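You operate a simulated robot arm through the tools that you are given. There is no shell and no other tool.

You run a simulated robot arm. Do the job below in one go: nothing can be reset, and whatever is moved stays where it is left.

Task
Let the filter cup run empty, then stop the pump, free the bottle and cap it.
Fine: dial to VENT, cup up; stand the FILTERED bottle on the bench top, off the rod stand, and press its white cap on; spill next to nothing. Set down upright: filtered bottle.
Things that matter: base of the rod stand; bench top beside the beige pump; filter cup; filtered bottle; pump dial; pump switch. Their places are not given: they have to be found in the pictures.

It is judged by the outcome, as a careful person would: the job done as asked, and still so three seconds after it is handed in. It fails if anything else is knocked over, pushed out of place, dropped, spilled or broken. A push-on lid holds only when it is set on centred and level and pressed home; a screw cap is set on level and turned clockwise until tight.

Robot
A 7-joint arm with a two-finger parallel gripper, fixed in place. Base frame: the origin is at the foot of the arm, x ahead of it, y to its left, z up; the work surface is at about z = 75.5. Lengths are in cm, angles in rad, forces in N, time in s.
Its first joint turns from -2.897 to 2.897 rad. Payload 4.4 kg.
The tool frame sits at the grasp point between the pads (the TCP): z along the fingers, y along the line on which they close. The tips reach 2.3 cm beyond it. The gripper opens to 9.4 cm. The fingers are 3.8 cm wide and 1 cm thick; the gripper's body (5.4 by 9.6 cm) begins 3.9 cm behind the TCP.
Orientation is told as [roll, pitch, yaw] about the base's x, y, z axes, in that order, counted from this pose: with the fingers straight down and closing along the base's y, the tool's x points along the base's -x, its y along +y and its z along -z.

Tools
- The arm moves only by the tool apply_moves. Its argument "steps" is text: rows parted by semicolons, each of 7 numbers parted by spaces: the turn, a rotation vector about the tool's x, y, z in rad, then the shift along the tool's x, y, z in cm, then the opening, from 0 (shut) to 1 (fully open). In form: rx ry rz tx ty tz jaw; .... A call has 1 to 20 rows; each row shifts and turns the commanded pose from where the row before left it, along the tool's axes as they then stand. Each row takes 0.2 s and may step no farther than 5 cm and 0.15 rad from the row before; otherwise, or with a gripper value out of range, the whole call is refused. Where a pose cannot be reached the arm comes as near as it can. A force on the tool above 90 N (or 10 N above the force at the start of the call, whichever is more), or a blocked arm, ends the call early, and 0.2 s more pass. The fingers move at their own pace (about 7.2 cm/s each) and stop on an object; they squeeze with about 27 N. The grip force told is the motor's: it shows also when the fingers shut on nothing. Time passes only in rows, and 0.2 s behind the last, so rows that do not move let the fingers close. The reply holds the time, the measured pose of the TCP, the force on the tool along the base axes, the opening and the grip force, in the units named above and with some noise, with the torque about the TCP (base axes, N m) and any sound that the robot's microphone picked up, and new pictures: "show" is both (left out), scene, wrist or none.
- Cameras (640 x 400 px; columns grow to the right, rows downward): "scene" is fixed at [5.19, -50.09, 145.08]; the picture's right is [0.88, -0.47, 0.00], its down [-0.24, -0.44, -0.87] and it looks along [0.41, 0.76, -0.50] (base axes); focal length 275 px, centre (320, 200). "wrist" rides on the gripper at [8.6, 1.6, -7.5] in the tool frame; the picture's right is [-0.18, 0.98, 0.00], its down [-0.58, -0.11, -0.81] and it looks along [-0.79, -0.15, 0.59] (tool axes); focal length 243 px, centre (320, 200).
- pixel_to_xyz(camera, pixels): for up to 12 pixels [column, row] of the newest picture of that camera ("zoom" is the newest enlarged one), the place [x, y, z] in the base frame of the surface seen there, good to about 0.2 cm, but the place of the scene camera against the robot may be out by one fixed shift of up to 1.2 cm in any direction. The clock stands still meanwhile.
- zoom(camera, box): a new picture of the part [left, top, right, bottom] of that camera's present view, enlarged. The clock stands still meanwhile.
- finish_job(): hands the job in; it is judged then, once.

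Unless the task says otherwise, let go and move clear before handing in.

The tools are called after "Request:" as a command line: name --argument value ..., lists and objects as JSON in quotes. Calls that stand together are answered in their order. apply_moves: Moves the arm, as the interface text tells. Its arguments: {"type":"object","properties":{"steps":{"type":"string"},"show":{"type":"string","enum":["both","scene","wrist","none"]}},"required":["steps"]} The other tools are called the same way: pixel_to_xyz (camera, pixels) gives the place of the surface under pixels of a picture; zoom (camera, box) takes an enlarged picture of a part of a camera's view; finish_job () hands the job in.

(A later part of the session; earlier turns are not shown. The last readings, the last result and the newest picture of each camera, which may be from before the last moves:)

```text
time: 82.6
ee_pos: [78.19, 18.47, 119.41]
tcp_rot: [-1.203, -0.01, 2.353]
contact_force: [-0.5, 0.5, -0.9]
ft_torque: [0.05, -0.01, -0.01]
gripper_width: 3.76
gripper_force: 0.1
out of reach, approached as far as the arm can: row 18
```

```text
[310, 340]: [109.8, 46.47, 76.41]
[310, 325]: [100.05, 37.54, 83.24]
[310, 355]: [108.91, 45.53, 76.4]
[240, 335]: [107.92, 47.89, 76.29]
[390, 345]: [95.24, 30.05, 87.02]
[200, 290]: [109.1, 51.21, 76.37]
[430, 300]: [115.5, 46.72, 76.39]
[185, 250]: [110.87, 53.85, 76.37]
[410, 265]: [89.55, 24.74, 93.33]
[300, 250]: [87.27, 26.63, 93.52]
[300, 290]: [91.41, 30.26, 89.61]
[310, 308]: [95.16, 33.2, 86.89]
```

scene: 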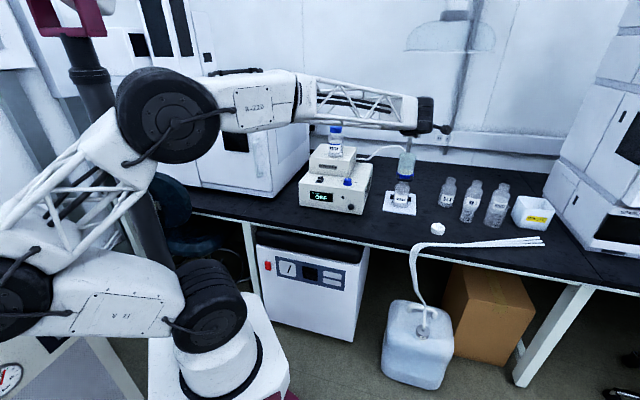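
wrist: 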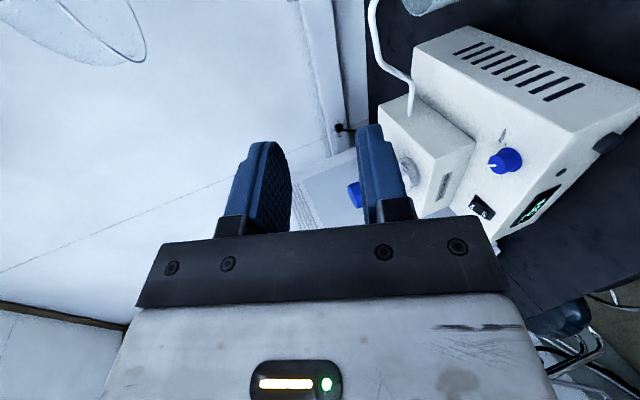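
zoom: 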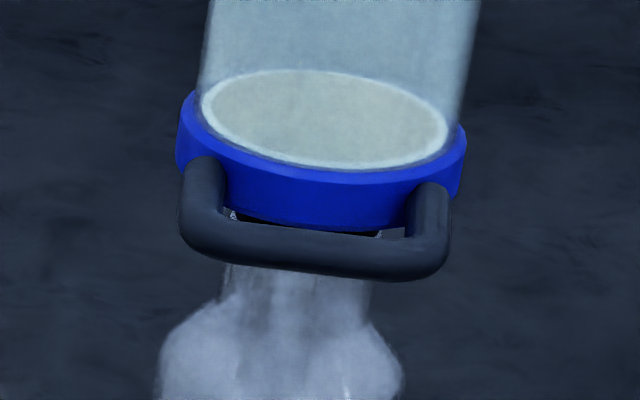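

The bar centre is about b=81 along the stand's axis, at z≈92.2. I'll ease the tilt to about 63° and descend to a pre-grasp about 10 cm back along the tool axis.

Request:
apply_moves --steps "-0.12 0 0 0 0 0 0.4; 0 0 0 0.07 3.08 2.17 0.4; 0 0 0 0.07 3.08 2.17 0.4; 0 0 0 0.07 3.08 2.17 0.4; 0 0 0 0.07 3.08 2.17 0.4; 0 0 0 0.07 3.08 2.17 0.4; 0 0 0 0.07 3.08 2.17 0.4; 0 0 0 0 0 0 0.4; 0 0 0 0 0 0 0.4" --show "both"

Request:
zoom --camera "scene" --box '[360, 130, 450, 220]'

```text
time: 84.6
ee_pos: [82.29, 24.25, 106.59]
tcp_rot: [-1.064, -0.012, 2.345]
contact_force: [0.5, -0.1, -0.7]
ft_torque: [0.0, 0.0, 0.01]
gripper_width: 3.76
gripper_force: 0.1
out of reach, approached as far as the arm can: row 4, 5, 6, 7
```

scene: 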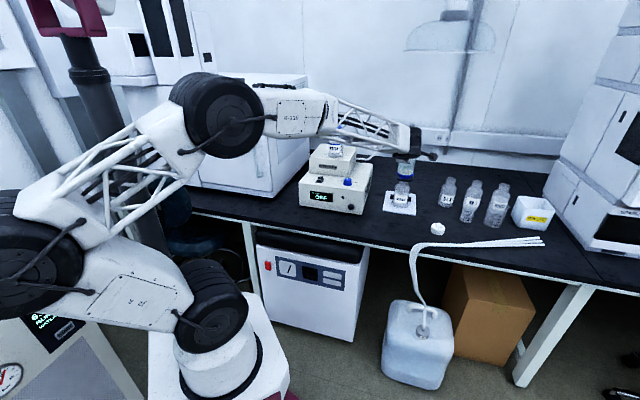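
wrist: 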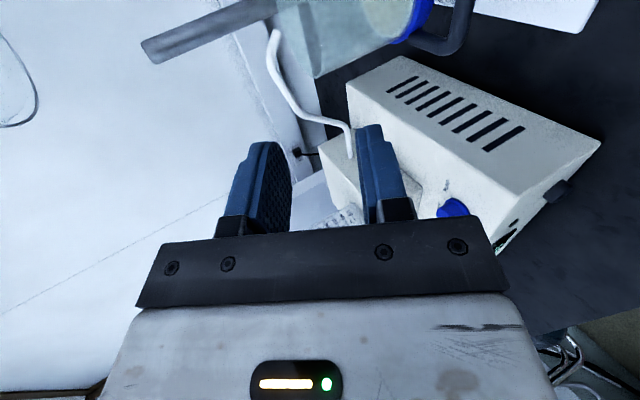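

```text
4.44 times, centred on (405, 175) of scene
```

zoom: 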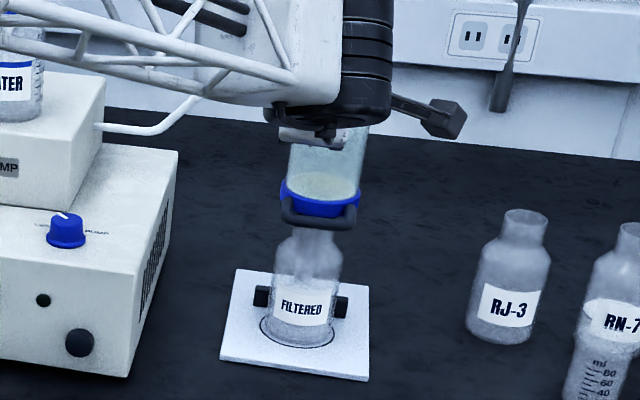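

The arm could not follow this 45° approach; rows 4–7 were short and the TCP is at (82.3,24.3,106.6). I'll back up and away, and swing the approach toward the arm's own radial direction, which worked before.

Request:
apply_moves --steps "0 0 0 0 -2.2 -2.25 0.4; 0 0 0 0 -2.2 -2.25 0.4; 0 0 0 0 -2.2 -2.25 0.4; 0 0 0 0 -2.2 -2.25 0.4; 0 0 0 0 0 0 0.4" --show "none"

```text
time: 85.8
ee_pos: [79.52, 21.26, 118.66]
tcp_rot: [-1.1, -0.001, 2.357]
contact_force: [-0.5, 0.1, 0.4]
ft_torque: [0.01, 0.0, 0.0]
gripper_width: 3.76
gripper_force: 0.1
```

It tracks again from there. I'll swing the approach to azimuth 0.35 rad and come down to a pre-grasp at about (79.4,24.2,96.5).

Request:
apply_moves --steps "0 0.1295 0.066 0 0 0 0.4; 0 0.1295 0.066 0 0 0 0.4; 0 0.1295 0.066 0 0 0 0.4; 0 0 0 -0.46 3.23 1.81 0.4; 0 0 0 -0.46 3.23 1.81 0.4; 0 0 0 -0.46 3.23 1.81 0.4; 0 0 0 -0.46 3.23 1.81 0.4; 0 0 0 -0.46 3.23 1.81 0.4; 0 0 0 -0.46 3.23 1.81 0.4; 0 0 0 0 0 0 0.4; 0 0 0 0 0 0 0.4" --show "both"

```text
time: 88.2
ee_pos: [79.69, 24.91, 99.78]
tcp_rot: [-1.073, 0.0, 1.918]
contact_force: [-0.7, -0.6, 0.8]
ft_torque: [-0.01, 0.02, 0.01]
gripper_width: 3.75
gripper_force: 0.0
out of reach, approached as far as the arm can: row 8, 9
```

scene: 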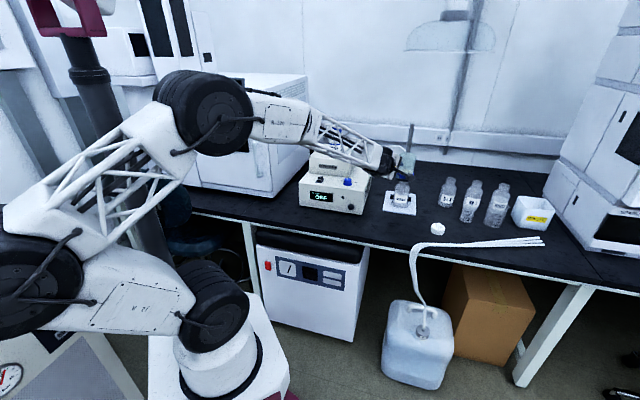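
wrist: 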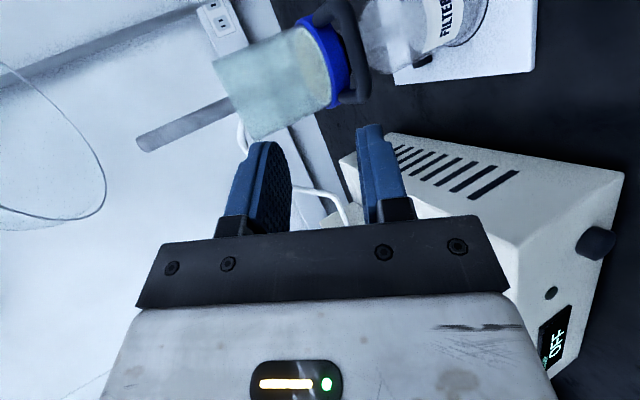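

The pose is now close (79.7,24.9,99.8) but limited by the flat tilt. I'll point the tool about 40° below level, which is easier for the arm, turn to azimuth 0.45 and narrow the jaws, stopping at a nearer pre-grasp.

Request:
apply_moves --steps "-0.1 0 0 0 0 0 0.28; -0.1 0 0 0 0 0 0.28; 0 -0.0766 -0.0643 0 0 0 0.28; 0 0 0 0.66 0.4 1.83 0.28; 0 0 0 0.66 0.4 1.83 0.28; 0 0 0 0 0 0 0.28; 0 0 0 0 0 0 0.28" --show "both"

Request:
zoom --camera "wrist" --box '[220, 0, 460, 220]'

```text
time: 89.8
ee_pos: [82.55, 24.8, 96.9]
tcp_rot: [-0.903, 0.001, 2.021]
contact_force: [-0.7, 0.2, 0.6]
ft_torque: [0.03, -0.02, 0.0]
gripper_width: 2.61
gripper_force: 0.0
```

scene: 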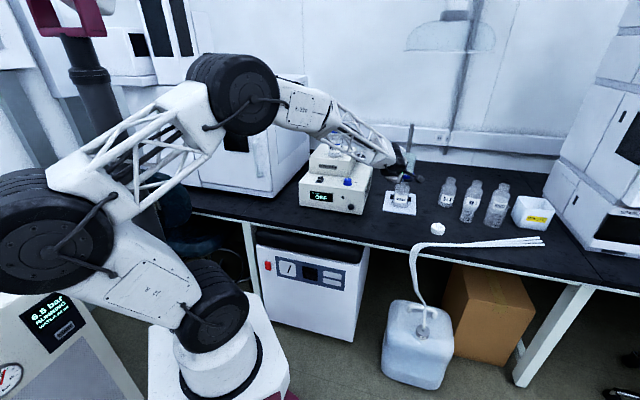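
wrist: 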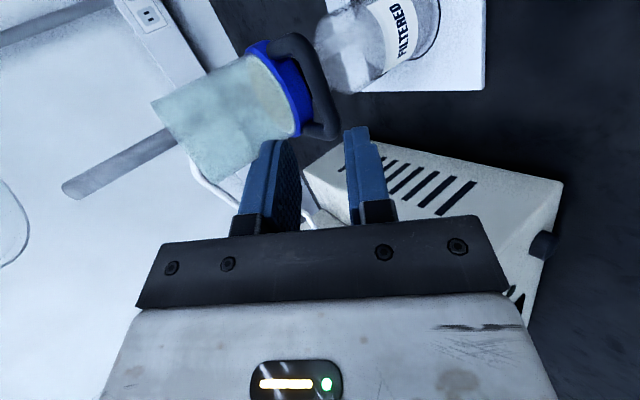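

```text
1.82 times, centred on (340, 110) of wrist
```

zoom: 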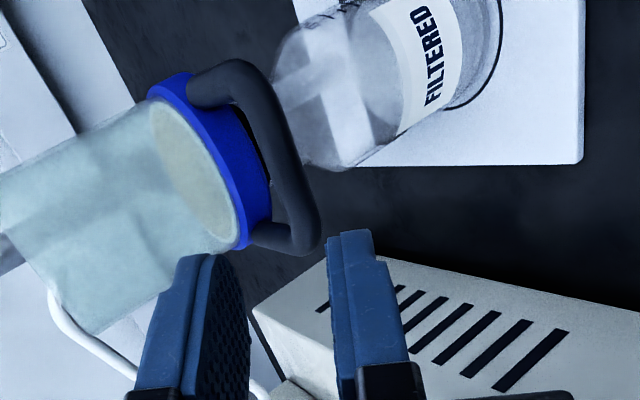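

The pose tracks well now, and the wrist zoom shows the handle's outer bar from (255,85) to (310,215). I'll measure it directly.

Request:
pixel_to_xyz --camera "zoom" --pixels '[[283, 150], [262, 100], [303, 200], [270, 150], [298, 150], [225, 85], [270, 235], [225, 130], [255, 200], [290, 235], [250, 75], [330, 130]]'

```text
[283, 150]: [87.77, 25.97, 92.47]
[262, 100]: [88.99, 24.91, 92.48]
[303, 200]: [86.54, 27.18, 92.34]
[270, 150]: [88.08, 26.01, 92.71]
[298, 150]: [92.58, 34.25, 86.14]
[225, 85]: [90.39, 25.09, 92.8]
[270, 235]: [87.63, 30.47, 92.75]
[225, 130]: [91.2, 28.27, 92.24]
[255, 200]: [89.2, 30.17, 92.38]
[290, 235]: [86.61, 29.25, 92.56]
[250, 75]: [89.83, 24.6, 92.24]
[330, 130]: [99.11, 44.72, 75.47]
```

The bar centre is (87.46,27.15,92.1). I'll advance about 6 cm along the tool axis so the bar sits between the fingers, then close.

Request:
apply_moves --steps "0 0 0 0 0.4 2 0.28; 0 0 0 0 0 2 0.28; 0 0 0 0 0 1.2 0.28; 0 0 0 0 0 0.84 0.28; 0 0 0 0 0 0 0.28; 0 0 0 0 0 0 0.28" --show "both"

Request:
zoom --camera "wrist" --box '[220, 60, 420, 240]'

Request:
zoom --camera "scene" --box '[370, 130, 440, 215]'

```text
time: 91.2
ee_pos: [86.48, 26.81, 92.8]
tcp_rot: [-0.902, 0.001, 2.022]
contact_force: [0.1, 0.4, 1.0]
ft_torque: [-0.01, -0.01, -0.02]
gripper_width: 2.63
gripper_force: 0.1
```

scene: 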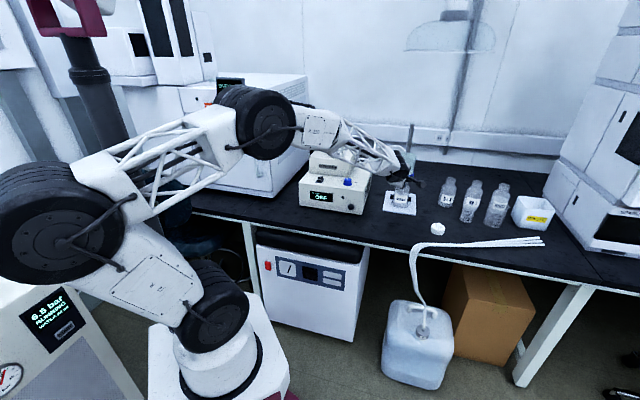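
wrist: 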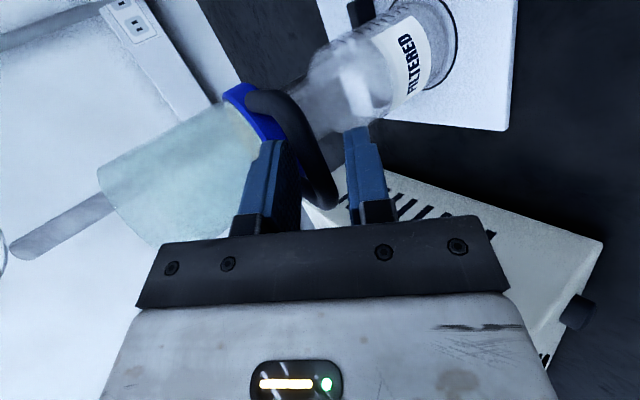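

```text
2.22 times, centred on (320, 150) of wrist
```

zoom: 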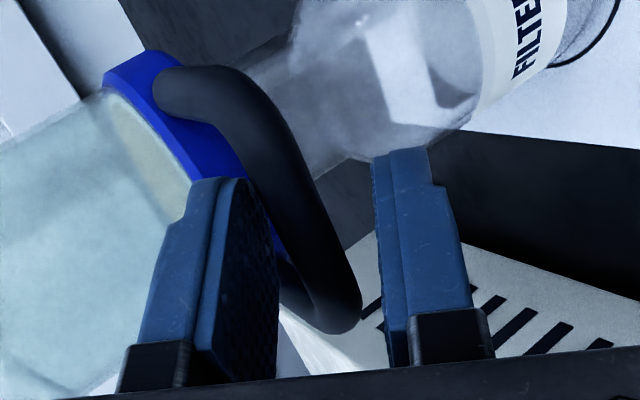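

```text
4.71 times, centred on (405, 172) of scene
```

zoom: 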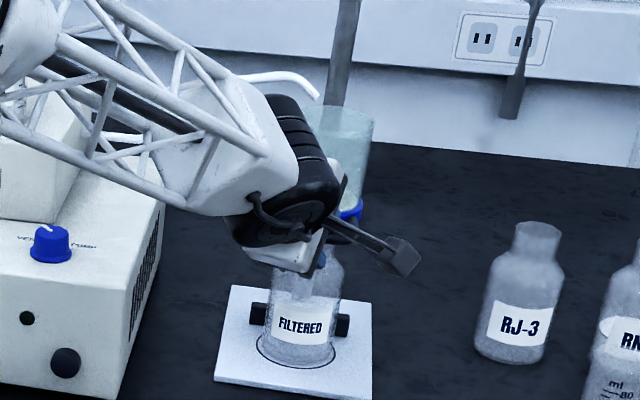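

The bar sits between the fingers, a little nearer the upper one. I'll nudge up 0.2 cm and close on it.

Request:
apply_moves --steps "0 0 0 0 -0.2 0 0.28; 0 0 0 0 0 0 0; 0 0 0 0 0 0 0; 0 0 0 0 0 0 0; 0 0 0 0 0 0 0" --show "wrist"

Request:
zoom --camera "wrist" --box '[220, 60, 420, 240]'

```text
time: 92.4
ee_pos: [86.78, 26.73, 93.08]
tcp_rot: [-0.902, 0.002, 2.022]
contact_force: [-3.4, -3.5, -1.6]
ft_torque: [-1.13, -1.03, 1.21]
gripper_width: 1.96
gripper_force: 45.3
```

wrist: 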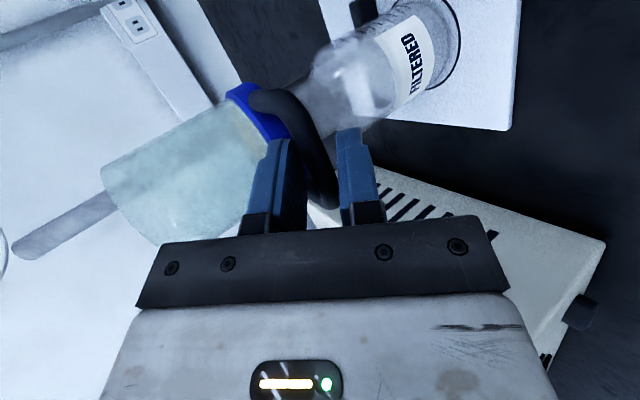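

```text
2.22 times, centred on (320, 150) of wrist
```

zoom: 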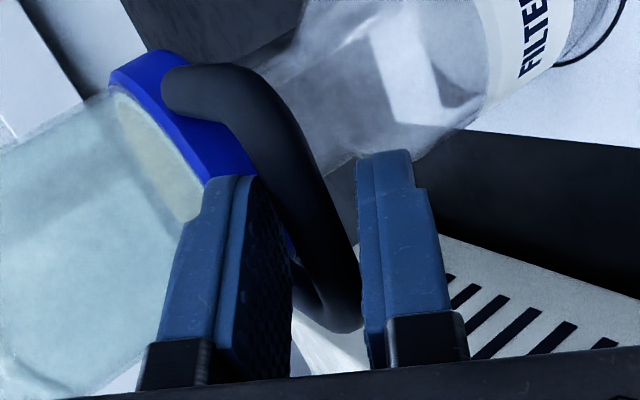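

The handle is gripped (width 1.96). I'll lift straight up 1 cm slowly and read the force.

Request:
apply_moves --steps "0 0 0 0 -0.196 -0.155 0; 0 0 0 0 -0.196 -0.155 0; 0 0 0 0 -0.196 -0.155 0; 0 0 0 0 -0.196 -0.155 0; 0 0 0 0 0 0 0" --show "both"

Request:
zoom --camera "scene" --box '[370, 130, 440, 215]'

```text
time: 93.6
ee_pos: [86.66, 26.68, 93.92]
tcp_rot: [-0.901, 0.001, 2.022]
contact_force: [-9.4, -3.0, -3.9]
ft_torque: [-0.94, -0.76, 1.6]
gripper_width: 2.0
gripper_force: 44.8
```

scene: 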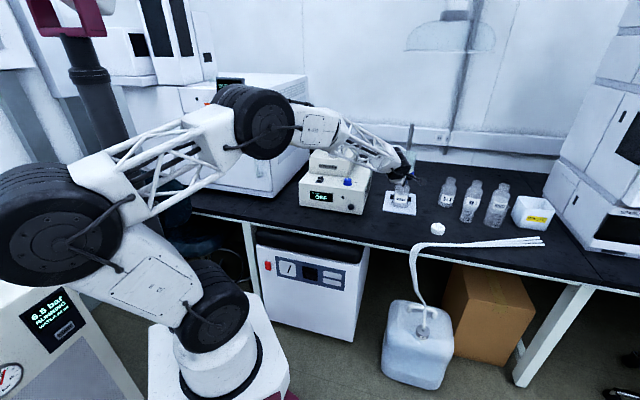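
wrist: 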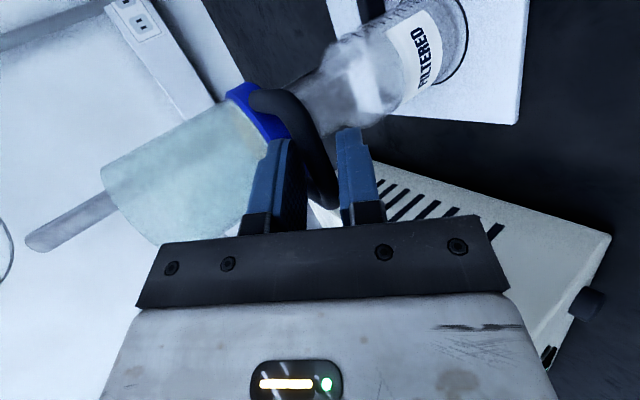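

```text
4.71 times, centred on (405, 172) of scene
```

zoom: 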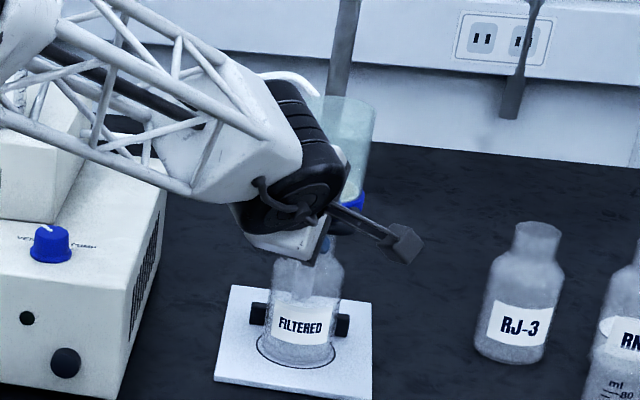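

The cup rises with the gripper at low force (about 10 N) and the bottle stays in its ring. I'll continue up about 5 cm.

Request:
apply_moves --steps "0 0 0 0 -0.3925 -0.31 0; 0 0 0 0 -0.3925 -0.31 0; 0 0 0 0 -0.3925 -0.31 0; 0 0 0 0 -0.3925 -0.31 0; 0 0 0 0 -0.3925 -0.31 0; 0 0 0 0 -0.3925 -0.31 0; 0 0 0 0 -0.3925 -0.31 0; 0 0 0 0 -0.3925 -0.31 0; 0 0 0 0 -0.3925 -0.31 0; 0 0 0 0 -0.3925 -0.31 0; 0 0 0 0 0 0 0" --show "both"

Request:
zoom --camera "scene" --box '[370, 130, 440, 215]'

Request:
zoom --camera "wrist" --box '[180, 0, 460, 230]'

```text
time: 96.0
ee_pos: [86.57, 26.57, 97.83]
tcp_rot: [-0.891, 0.0, 2.023]
contact_force: [-16.2, -21.3, -86.8]
ft_torque: [-1.8, -0.47, 0.68]
gripper_width: 2.0
gripper_force: 45.2
```

scene: 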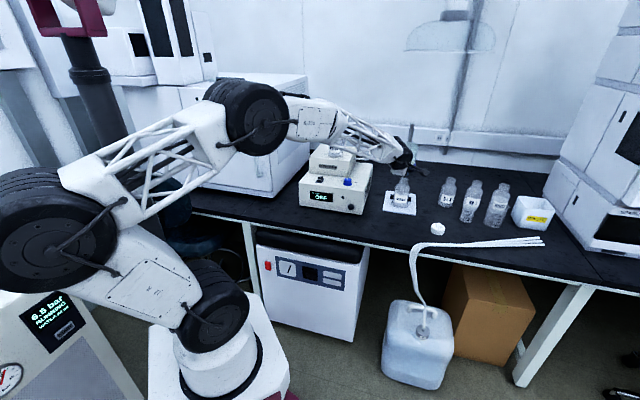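
wrist: 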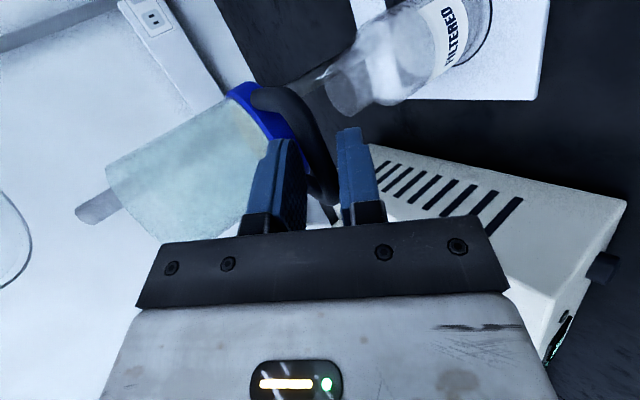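

```text
4.71 times, centred on (405, 172) of scene
```

zoom: 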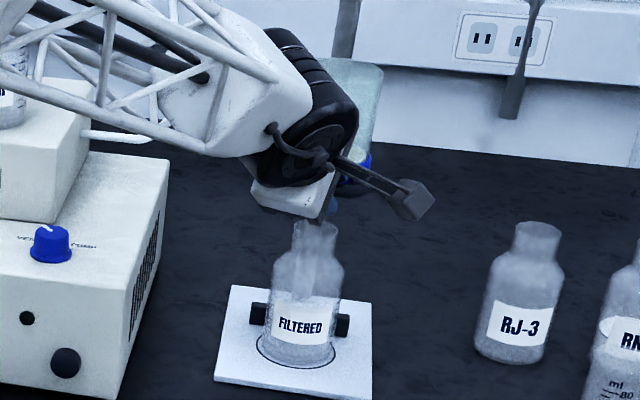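

```text
1.74 times, centred on (320, 115) of wrist
```

zoom: 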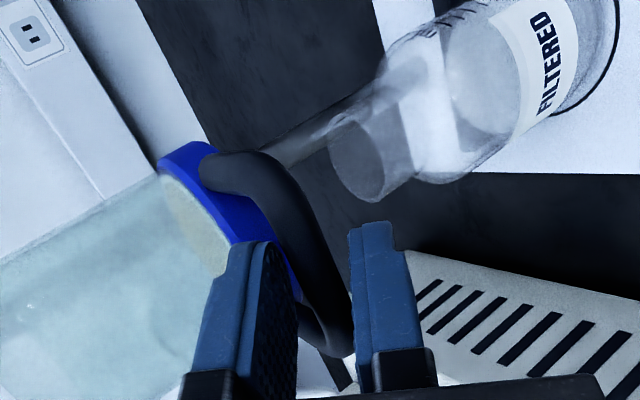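

The cup reached an upper stop at about +4.75 cm (force -87 N) and the bottle mouth is clear of it. I'll relax the pull and test whether the cup stays up by itself.

Request:
apply_moves --steps "0 0 0 0 0.39 0.31 0; 0 0 0 0 0.39 0.31 0; 0 0 0 0 0 0 0" --show "none"

```text
time: 96.8
ee_pos: [86.63, 26.52, 97.72]
tcp_rot: [-0.898, 0.001, 2.022]
contact_force: [-69.4, -54.1, -34.9]
ft_torque: [-1.35, 0.37, 1.75]
gripper_width: 1.98
gripper_force: 44.6
```

Request:
apply_moves --steps "0 0 0 0 0 0 0; 0 0 0 0 0 0 0" --show "none"

```text
time: 97.4
ee_pos: [86.6, 26.66, 97.84]
tcp_rot: [-0.899, 0.001, 2.02]
contact_force: [-64.3, -60.5, -34.8]
ft_torque: [-1.49, 0.27, 1.72]
gripper_width: 1.99
gripper_force: 45.8
```

There is a steady sideways load of about 88 N toward -b, so my command sits too far forward. I'll back off along the approach direction in small steps.

Request:
apply_moves --steps "0 0 0 0 0.15 -0.2 0; 0 0 0 0 0.15 -0.2 0; 0 0 0 0 0 0 0" --show "none"

```text
time: 98.2
ee_pos: [86.23, 26.53, 98.05]
tcp_rot: [-0.902, 0.002, 2.023]
contact_force: [10.3, 1.0, -43.8]
ft_torque: [-1.36, -0.86, 0.88]
gripper_width: 1.95
gripper_force: 44.9
```

Sideways load is gone; -44 N vertical remains. I'll lower the command half a centimetre.

Request:
apply_moves --steps "0 0 0 0 0.2 0.155 0; 0 0 0 0 0.2 0.155 0; 0 0 0 0 0 0 0; 0 0 0 0 0 0 0" --show "none"

```text
time: 99.2
ee_pos: [86.28, 26.62, 97.66]
tcp_rot: [-0.905, 0.001, 2.023]
contact_force: [-17.7, 20.1, 2.6]
ft_torque: [-1.06, -1.28, 1.19]
gripper_width: 1.94
gripper_force: 45.1
```

Vertical load is now about 0. I'll lower another 0.4 cm to see whether the cup resists moving down, which would show a holding friction or latch.

Request:
apply_moves --steps "0 0 0 0 0.157 0.124 0; 0 0 0 0 0.157 0.124 0; 0 0 0 0 0 0 0; 0 0 0 0 0 0 0" --show "none"

```text
time: 100.2
ee_pos: [86.33, 26.47, 97.06]
tcp_rot: [-0.903, 0.002, 2.023]
contact_force: [8.1, 43.0, -0.1]
ft_torque: [-0.64, -1.09, 1.9]
gripper_width: 1.98
gripper_force: 45.0
```

The cup follows down freely with almost no force, so it may need to be at the very top to hold. I'll raise it back to the stop, then open slightly while keeping the lower finger underneath as a catch.

Request:
apply_moves --steps "0 0 0 0 -0.2 -0.155 0; 0 0 0 0 -0.2 -0.155 0; 0 0 0 0 -0.2 -0.155 0; 0 0 0 0 -0.2 -0.155 0; 0 0 0 0 0 0 0; 0 0 0 0 0 0 0" --show "none"

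```text
time: 101.6
ee_pos: [86.33, 26.55, 98.02]
tcp_rot: [-0.901, 0.001, 2.024]
contact_force: [13.5, 29.8, -10.6]
ft_torque: [-0.83, -1.08, 1.53]
gripper_width: 1.96
gripper_force: 45.0
```

Request:
apply_moves --steps "0 0 0 0 -0.12 -0.093 0; 0 0 0 0 0 0 0; 0 0 0 0 0 0 0.25; 0 0 0 0 0 0 0.25; 0 0 0 0 0 0 0.25" --show "both"

Request:
zoom --camera "wrist" --box '[180, 0, 460, 230]'

Request:
zoom --camera "scene" --box '[370, 110, 440, 215]'

```text
time: 102.8
ee_pos: [86.23, 26.6, 98.19]
tcp_rot: [-0.902, 0.003, 2.023]
contact_force: [-1.7, -2.6, -1.4]
ft_torque: [-0.08, -0.01, 0.06]
gripper_width: 2.44
gripper_force: 1.3
```

scene: 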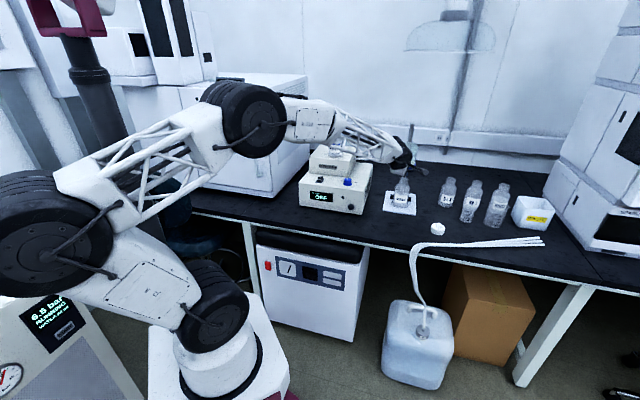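
wrist: 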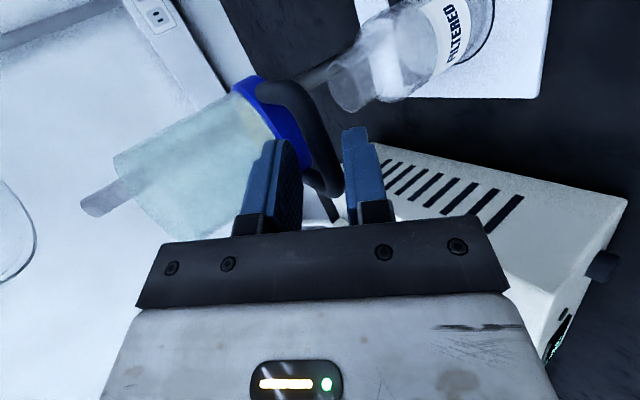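

```text
1.74 times, centred on (320, 115) of wrist
```

zoom: 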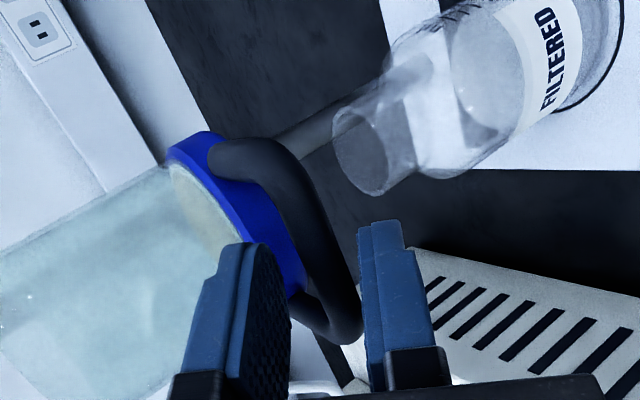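

```text
3.81 times, centred on (405, 162) of scene
```

zoom: 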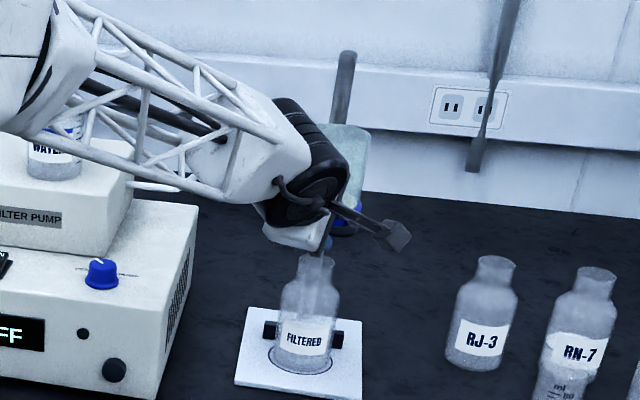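

With the jaws open to 2.44 the load is near zero, and the bar at zoom (320,250) doesn't seem to rest on the lower finger. I'll measure the bar's height, open a little more, and measure again.

Request:
pixel_to_xyz --camera "zoom" --pixels '[[300, 180], [318, 230], [335, 290], [250, 165], [190, 150]]'

Request:
apply_moves --steps "0 0 0 0 0.1 0 0.3; 0 0 0 0 0.2 0 0.38; 0 0 0 0 0.2 0 0.4; 0 0 0 0 0 0 0.4; 0 0 0 0 0 0 0.4" --show "wrist"

Request:
zoom --camera "wrist" --box '[180, 0, 460, 230]'

Request:
pixel_to_xyz --camera "zoom" --pixels '[[296, 180], [314, 230], [330, 290], [246, 165], [190, 150]]'

```text
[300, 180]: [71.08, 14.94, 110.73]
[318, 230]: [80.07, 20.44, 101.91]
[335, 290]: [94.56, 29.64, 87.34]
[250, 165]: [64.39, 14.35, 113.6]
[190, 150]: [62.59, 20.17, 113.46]
```

```text
time: 104.0
ee_pos: [85.87, 26.29, 97.91]
tcp_rot: [-0.902, 0.001, 2.023]
contact_force: [-0.1, 0.3, 0.6]
ft_torque: [-0.01, -0.01, 0.0]
gripper_width: 3.78
gripper_force: 0.0
```

wrist: 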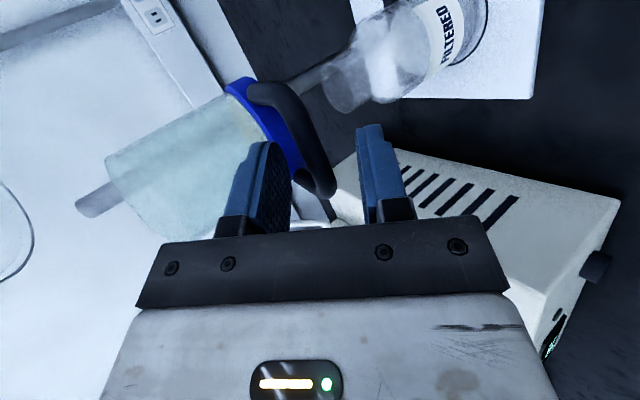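

```text
1.74 times, centred on (320, 115) of wrist
```

zoom: 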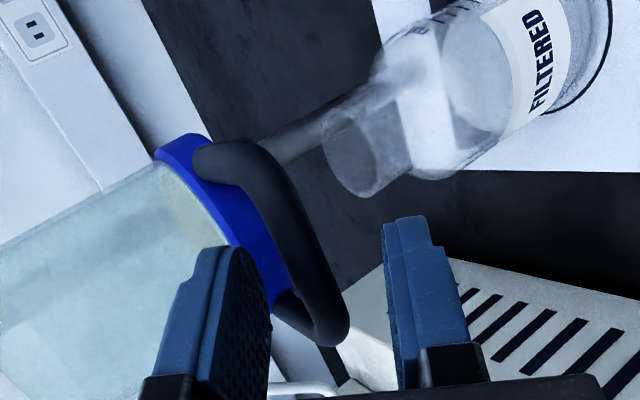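

```text
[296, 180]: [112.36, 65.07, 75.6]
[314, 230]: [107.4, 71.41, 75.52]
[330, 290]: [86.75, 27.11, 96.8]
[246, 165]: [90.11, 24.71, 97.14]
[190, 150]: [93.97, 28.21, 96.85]
```

The cup stays up with the jaws open (bar surface at z≈97, about 4.7 cm above where it was). I'll back straight out along the tool axis and recheck.

Request:
apply_moves --steps "0 0 0 0 0 -1.5 0.4; 0 0 0 0 0 -2.5 0.4; 0 0 0 0 0 -3 0.4; 0 0 0 0 0 -3 0.4; 0 0 0 0 0 0 0.4" --show "both"

Request:
zoom --camera "wrist" --box '[180, 0, 460, 230]'

Request:
pixel_to_xyz --camera "wrist" --pixels '[[320, 100], [300, 80]]'

```text
time: 105.2
ee_pos: [78.78, 22.96, 104.0]
tcp_rot: [-0.899, 0.002, 2.023]
contact_force: [0.1, 1.1, -0.1]
ft_torque: [0.02, -0.01, 0.01]
gripper_width: 3.76
gripper_force: 0.2
```

scene: 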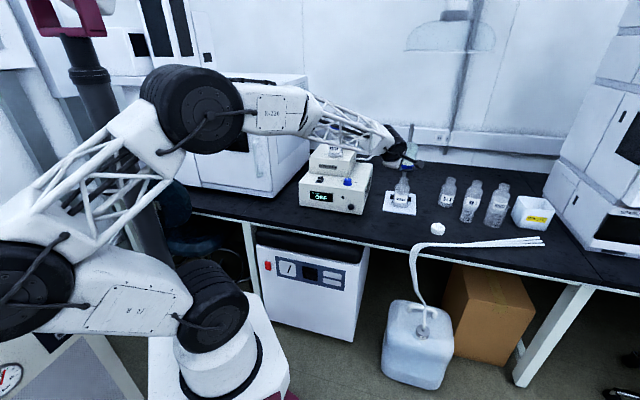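
wrist: 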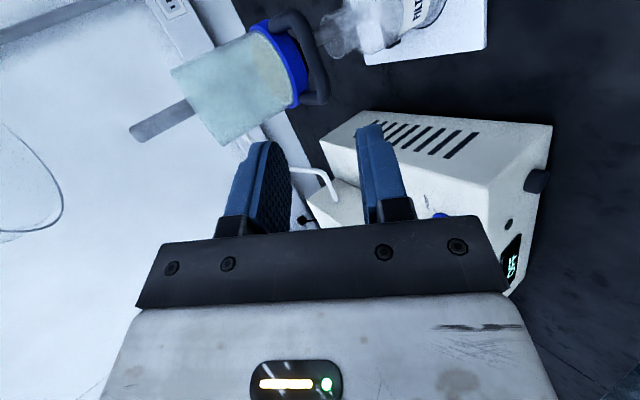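

```text
1.74 times, centred on (320, 115) of wrist
```

zoom: 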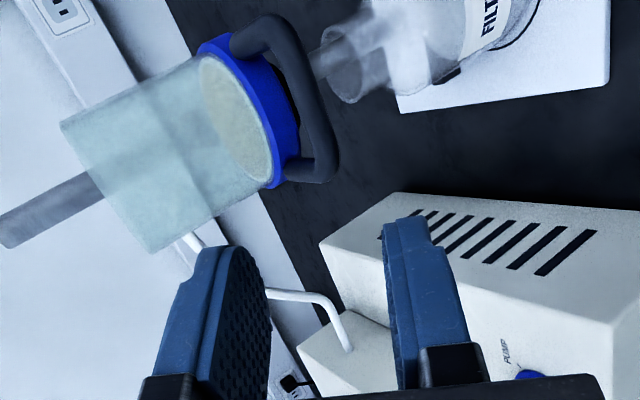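

```text
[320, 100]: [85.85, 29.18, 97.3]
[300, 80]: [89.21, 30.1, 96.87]
```

The cup is staying up. I'll check from the scene camera whether any stem still hangs into the bottle mouth.

Request:
zoom --camera "scene" --box '[385, 140, 425, 200]'

Request:
zoom --camera "scene" --box '[394, 165, 416, 190]'

Request:
pixel_to_xyz --camera "zoom" --pixels '[[260, 215], [180, 280], [330, 290], [260, 180], [260, 240], [260, 300], [260, 350], [205, 190], [315, 195], [260, 120], [260, 150], [260, 60]]'

```text
6.67 times, centred on (405, 170) of scene
```

zoom: 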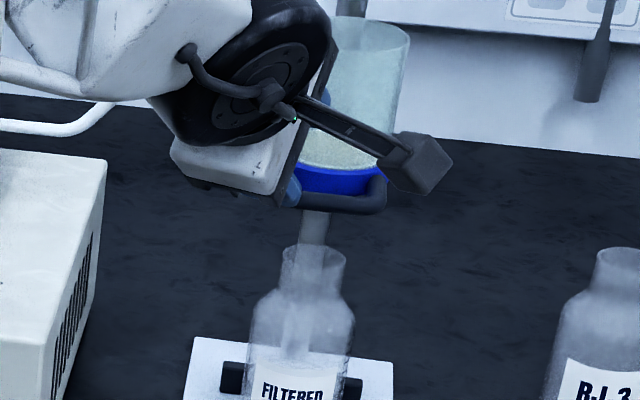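

```text
16.00 times, centred on (405, 178) of scene
```

zoom: 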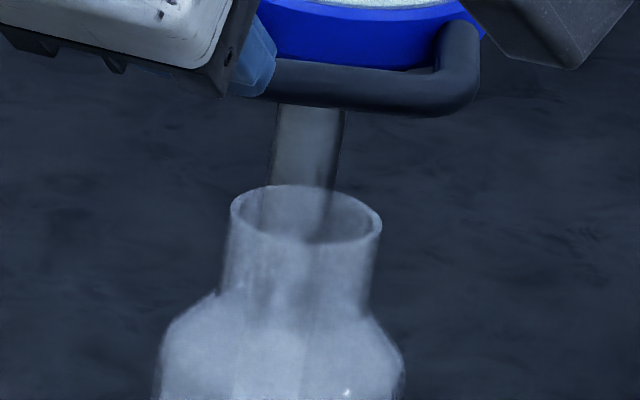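

```text
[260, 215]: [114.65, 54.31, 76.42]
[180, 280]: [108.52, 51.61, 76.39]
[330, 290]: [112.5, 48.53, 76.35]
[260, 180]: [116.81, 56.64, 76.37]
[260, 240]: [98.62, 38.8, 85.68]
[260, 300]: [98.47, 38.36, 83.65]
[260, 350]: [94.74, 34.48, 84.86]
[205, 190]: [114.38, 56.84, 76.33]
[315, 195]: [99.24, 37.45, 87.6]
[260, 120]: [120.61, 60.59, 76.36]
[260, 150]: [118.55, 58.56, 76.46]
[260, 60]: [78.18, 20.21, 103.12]
```

Only the rod shows between ring and bottle, so the mouth is free. I'll measure the bottle's mouth rim, neck and shoulder.

Request:
pixel_to_xyz --camera "zoom" --pixels '[[233, 212], [379, 222], [305, 243], [290, 187], [300, 260], [300, 280], [235, 280], [165, 350], [400, 360], [300, 320], [280, 380], [250, 235]]'

Request:
zoom --camera "wrist" --box '[300, 0, 440, 110]'

Request:
pixel_to_xyz --camera "zoom" --pixels '[[90, 170], [110, 200], [130, 180], [170, 120], [200, 180], [60, 130], [250, 150], [130, 110], [120, 130], [280, 100], [300, 60], [340, 120]]'

```text
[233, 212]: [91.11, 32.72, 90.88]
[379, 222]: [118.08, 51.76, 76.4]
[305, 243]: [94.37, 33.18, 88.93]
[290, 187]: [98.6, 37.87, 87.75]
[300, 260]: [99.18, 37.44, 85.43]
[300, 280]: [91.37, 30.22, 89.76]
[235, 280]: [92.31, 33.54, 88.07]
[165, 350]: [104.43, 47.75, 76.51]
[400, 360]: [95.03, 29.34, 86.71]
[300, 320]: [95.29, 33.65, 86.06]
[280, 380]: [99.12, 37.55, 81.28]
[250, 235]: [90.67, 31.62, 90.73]
```

```text
3.64 times, centred on (370, 55) of wrist
```

zoom: 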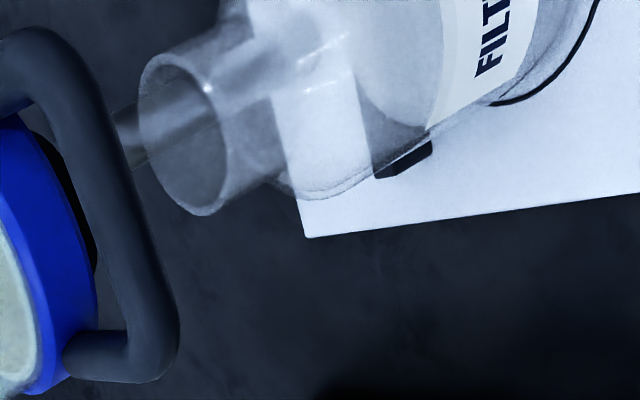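

```text
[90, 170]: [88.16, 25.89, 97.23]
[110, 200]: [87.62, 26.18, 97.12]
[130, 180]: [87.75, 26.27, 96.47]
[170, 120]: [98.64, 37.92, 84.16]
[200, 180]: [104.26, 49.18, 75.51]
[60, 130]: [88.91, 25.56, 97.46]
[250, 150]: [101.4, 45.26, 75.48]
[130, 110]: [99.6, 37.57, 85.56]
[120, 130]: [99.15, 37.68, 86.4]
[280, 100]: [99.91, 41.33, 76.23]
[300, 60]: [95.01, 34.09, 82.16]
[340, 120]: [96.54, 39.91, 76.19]
```

The bottle's mouth is at z≈90 and its axis is near (92.4,32.05). I'll grip the bottle's body from the front with the tool slanted about 40° below level and the camera underneath: first I'll turn a quarter turn about the tool axis here, with the jaws open.

Request:
apply_moves --steps "0 0 0 0 0 -2 0.5; 0 0 0.143 0 0 0 0.6; 0 0 0.143 0 0 0 0.7; 0 0 0.143 0 0 0 0.8; 0 0 0.143 0 0 0 1; 0 0 0.143 0 0 0 1; 0 0 0.143 0 0 0 1; 0 0 0.143 0 0 0 1; 0 0 0.143 0 0 0 1; 0 0 0.143 0 0 0 1; 0 0 0.143 0 0 0 1; 0 0 0.1408 0 0 0 1; 0 0 0 0 0 0 1" --show "both"

```text
time: 108.0
ee_pos: [77.47, 22.33, 105.28]
tcp_rot: [-0.005, -0.903, 0.45]
contact_force: [-0.7, -0.2, -0.1]
ft_torque: [0.01, -0.04, 0.0]
gripper_width: 9.4
gripper_force: 0.1
```

scene: 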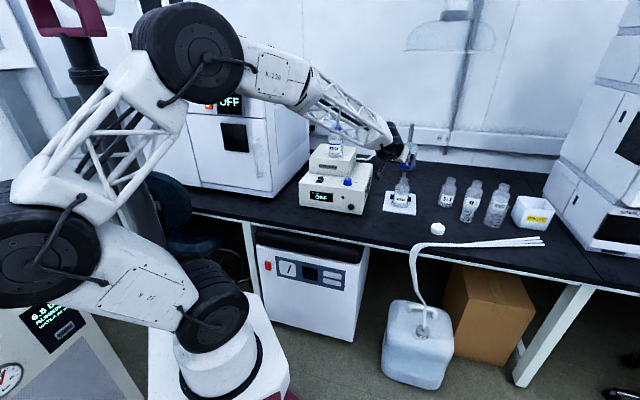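
wrist: 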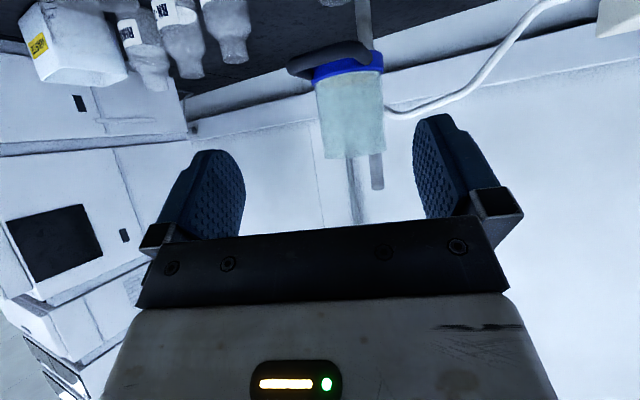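

The orientation is right (pitch -0.903, azimuth 0.45). I'll come down in front of the stand, staying behind the raised handle, to about (80,24,92).

Request:
apply_moves --steps "0 0 0 2.14 0.1 2.645 1; 0 0 0 2.14 0.1 2.645 1; 0 0 0 2.14 0.1 2.645 1; 0 0 0 2.14 0.1 2.645 1; 0 0 0 0 0 0 1" --show "both"

Request:
zoom --camera "scene" --box '[360, 120, 450, 220]'

```text
time: 109.2
ee_pos: [79.88, 23.85, 92.06]
tcp_rot: [-0.003, -0.902, 0.454]
contact_force: [0.3, 0.3, 0.2]
ft_torque: [0.0, -0.01, -0.01]
gripper_width: 9.41
gripper_force: 0.1
```

scene: 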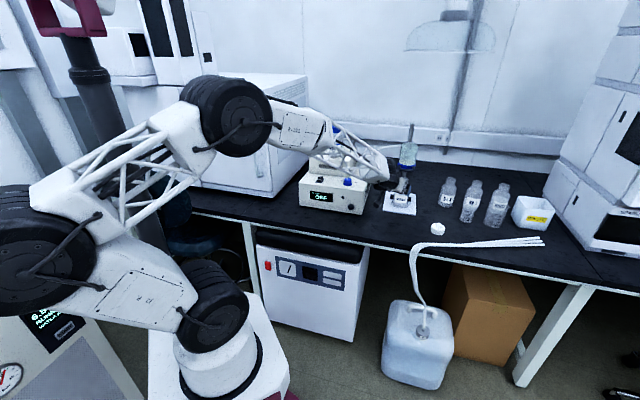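
wrist: 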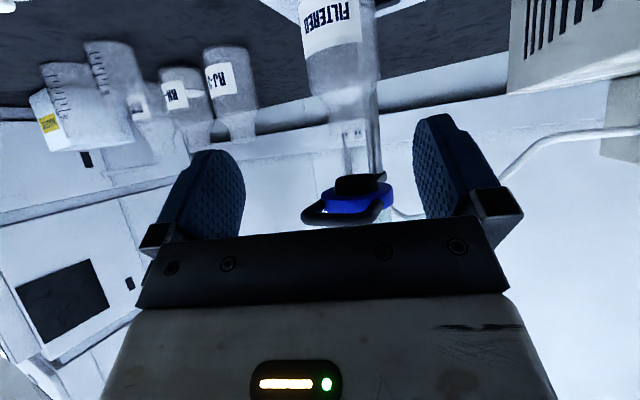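

```text
4.00 times, centred on (405, 170) of scene
```

zoom: 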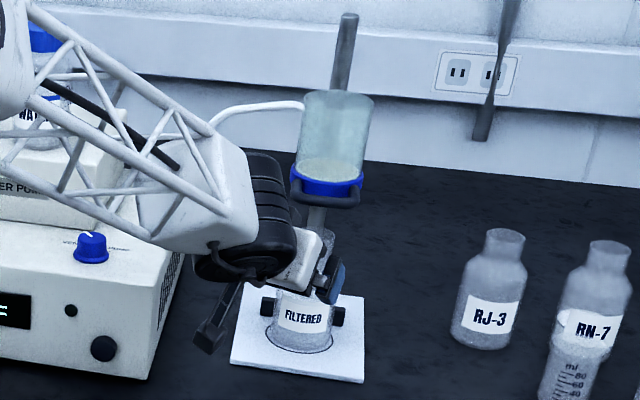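

Pose tracks well; the bottle is ahead at wrist (338,50), and there's a black stopper under the cup ring at (360,183). I'll check the bottle's centring and the stopper's height.

Request:
zoom --camera "wrist" --box '[270, 0, 410, 110]'

Request:
zoom --camera "wrist" --box '[280, 100, 420, 240]'

Request:
pixel_to_xyz --camera "wrist" --pixels '[[360, 178], [345, 180], [375, 180], [360, 186], [350, 210], [325, 20], [340, 40], [320, 40], [355, 40], [340, 90], [345, 115], [345, 20]]'

```text
3.64 times, centred on (340, 55) of wrist
```

zoom: 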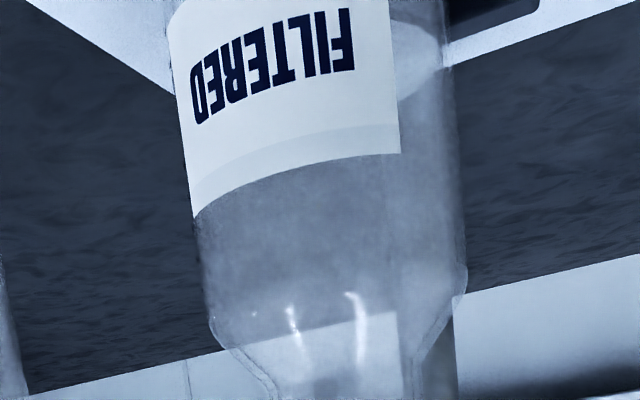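

```text
2.86 times, centred on (350, 170) of wrist
```

zoom: 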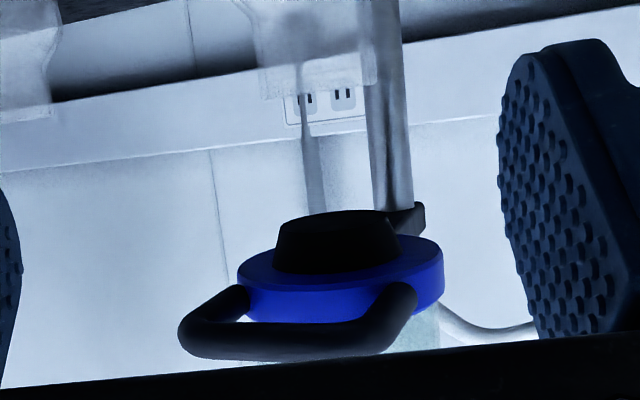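

```text
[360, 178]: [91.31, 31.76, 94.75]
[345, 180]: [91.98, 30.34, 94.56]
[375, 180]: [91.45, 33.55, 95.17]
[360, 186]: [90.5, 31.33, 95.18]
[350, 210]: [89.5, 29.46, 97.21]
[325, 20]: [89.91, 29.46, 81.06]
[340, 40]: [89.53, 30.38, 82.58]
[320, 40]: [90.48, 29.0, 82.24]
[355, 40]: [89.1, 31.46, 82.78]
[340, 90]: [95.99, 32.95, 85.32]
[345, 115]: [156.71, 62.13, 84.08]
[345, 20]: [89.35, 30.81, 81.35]
```

The axis refines to (92.42,31.92), radius 3.4, with the shoulder starting near z=85.2; the stopper's underside is at z≈94.5, 4.5 cm above the mouth. I'll move to the pre-grasp at (84.9,28.2,88.4).

Request:
apply_moves --steps "0 0 0 -0.36 0.58 2.44 1; 0 0 0 -0.36 0.58 2.44 1; 0 0 0 -0.36 0.58 2.44 1; 0 0 0 0 0 0 1" --show "both"

Request:
zoom --camera "wrist" --box '[150, 0, 500, 240]'

Request:
zoom --camera "scene" --box '[360, 130, 440, 220]'

```text
time: 110.2
ee_pos: [85.07, 28.22, 88.19]
tcp_rot: [-0.003, -0.902, 0.455]
contact_force: [-0.1, -0.1, -0.8]
ft_torque: [-0.05, 0.0, 0.0]
gripper_width: 9.41
gripper_force: 0.0
```

scene: 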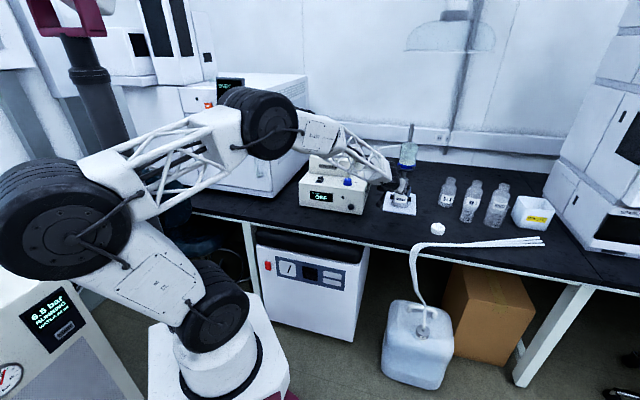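
wrist: 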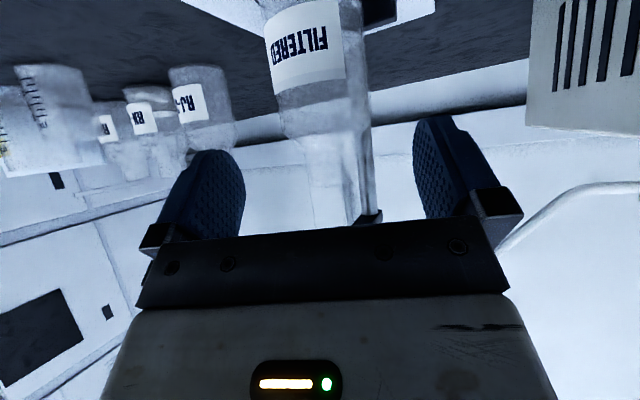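

```text
1.67 times, centred on (325, 120) of wrist
```

zoom: 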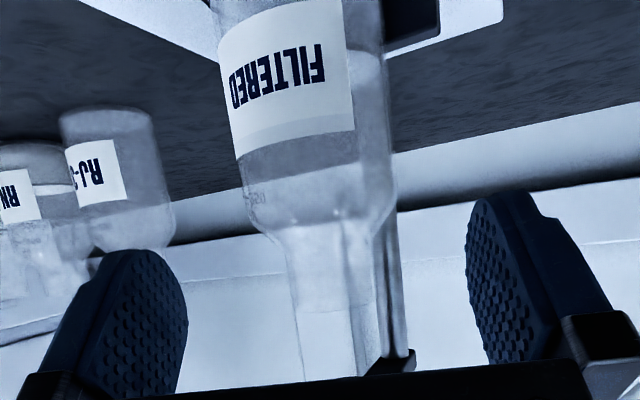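

```text
4.44 times, centred on (400, 175) of scene
```

zoom: 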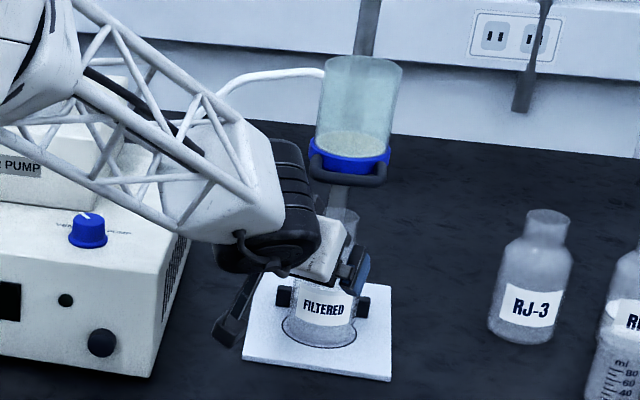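

The bottle is centred between the open fingers (offset 0.1 cm). I'll advance 8.7 cm along the tool axis in gentle steps.

Request:
apply_moves --steps "0 0 0 0 0.09 1.5 1; 0 0 0 0 0 1.5 1; 0 0 0 0 0 1.5 1; 0 0 0 0 0 1.2 1; 0 0 0 0 0 1 1; 0 0 0 0 0 1 1; 0 0 0 0 0 0.6 1; 0 0 0 0 0 0.44 1; 0 0 0 0 0 0 1" --show "both"

Request:
zoom --camera "wrist" --box '[150, 0, 500, 240]'

Request:
zoom --camera "scene" --box '[360, 130, 440, 220]'

```text
time: 112.2
ee_pos: [91.2, 31.41, 82.89]
tcp_rot: [-0.003, -0.902, 0.455]
contact_force: [0.4, -0.1, -0.6]
ft_torque: [-0.02, 0.0, 0.01]
gripper_width: 9.42
gripper_force: 0.1
```

scene: 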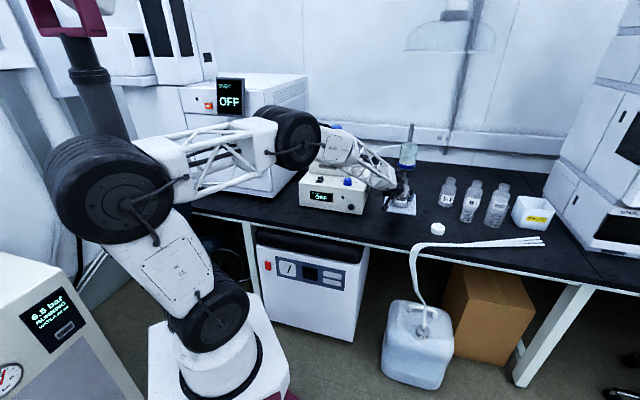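
wrist: 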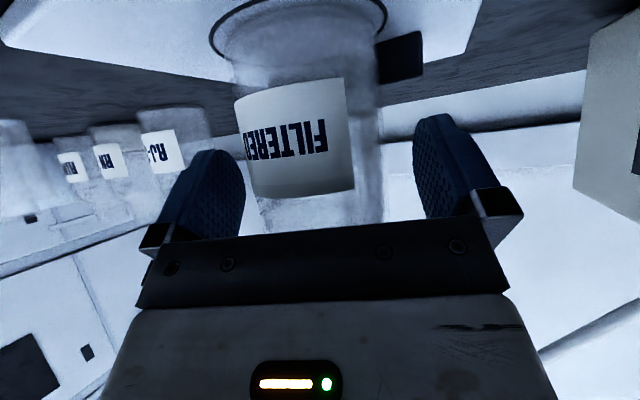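

```text
1.67 times, centred on (325, 120) of wrist
```

zoom: 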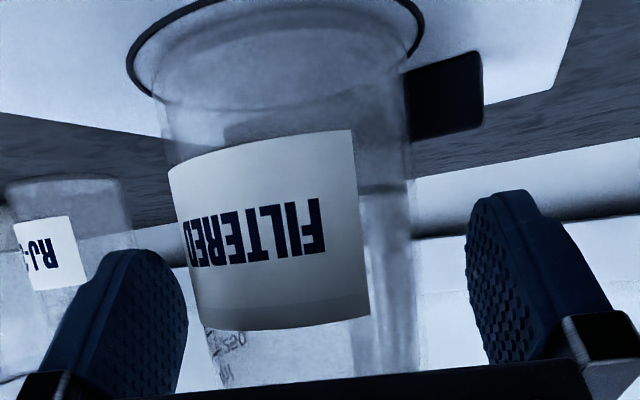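

```text
4.44 times, centred on (400, 175) of scene
```

zoom: 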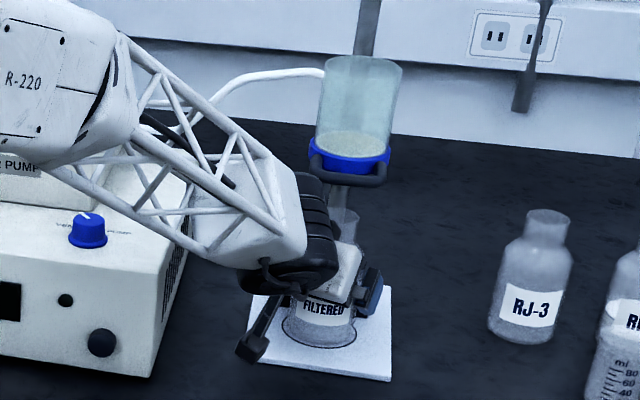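

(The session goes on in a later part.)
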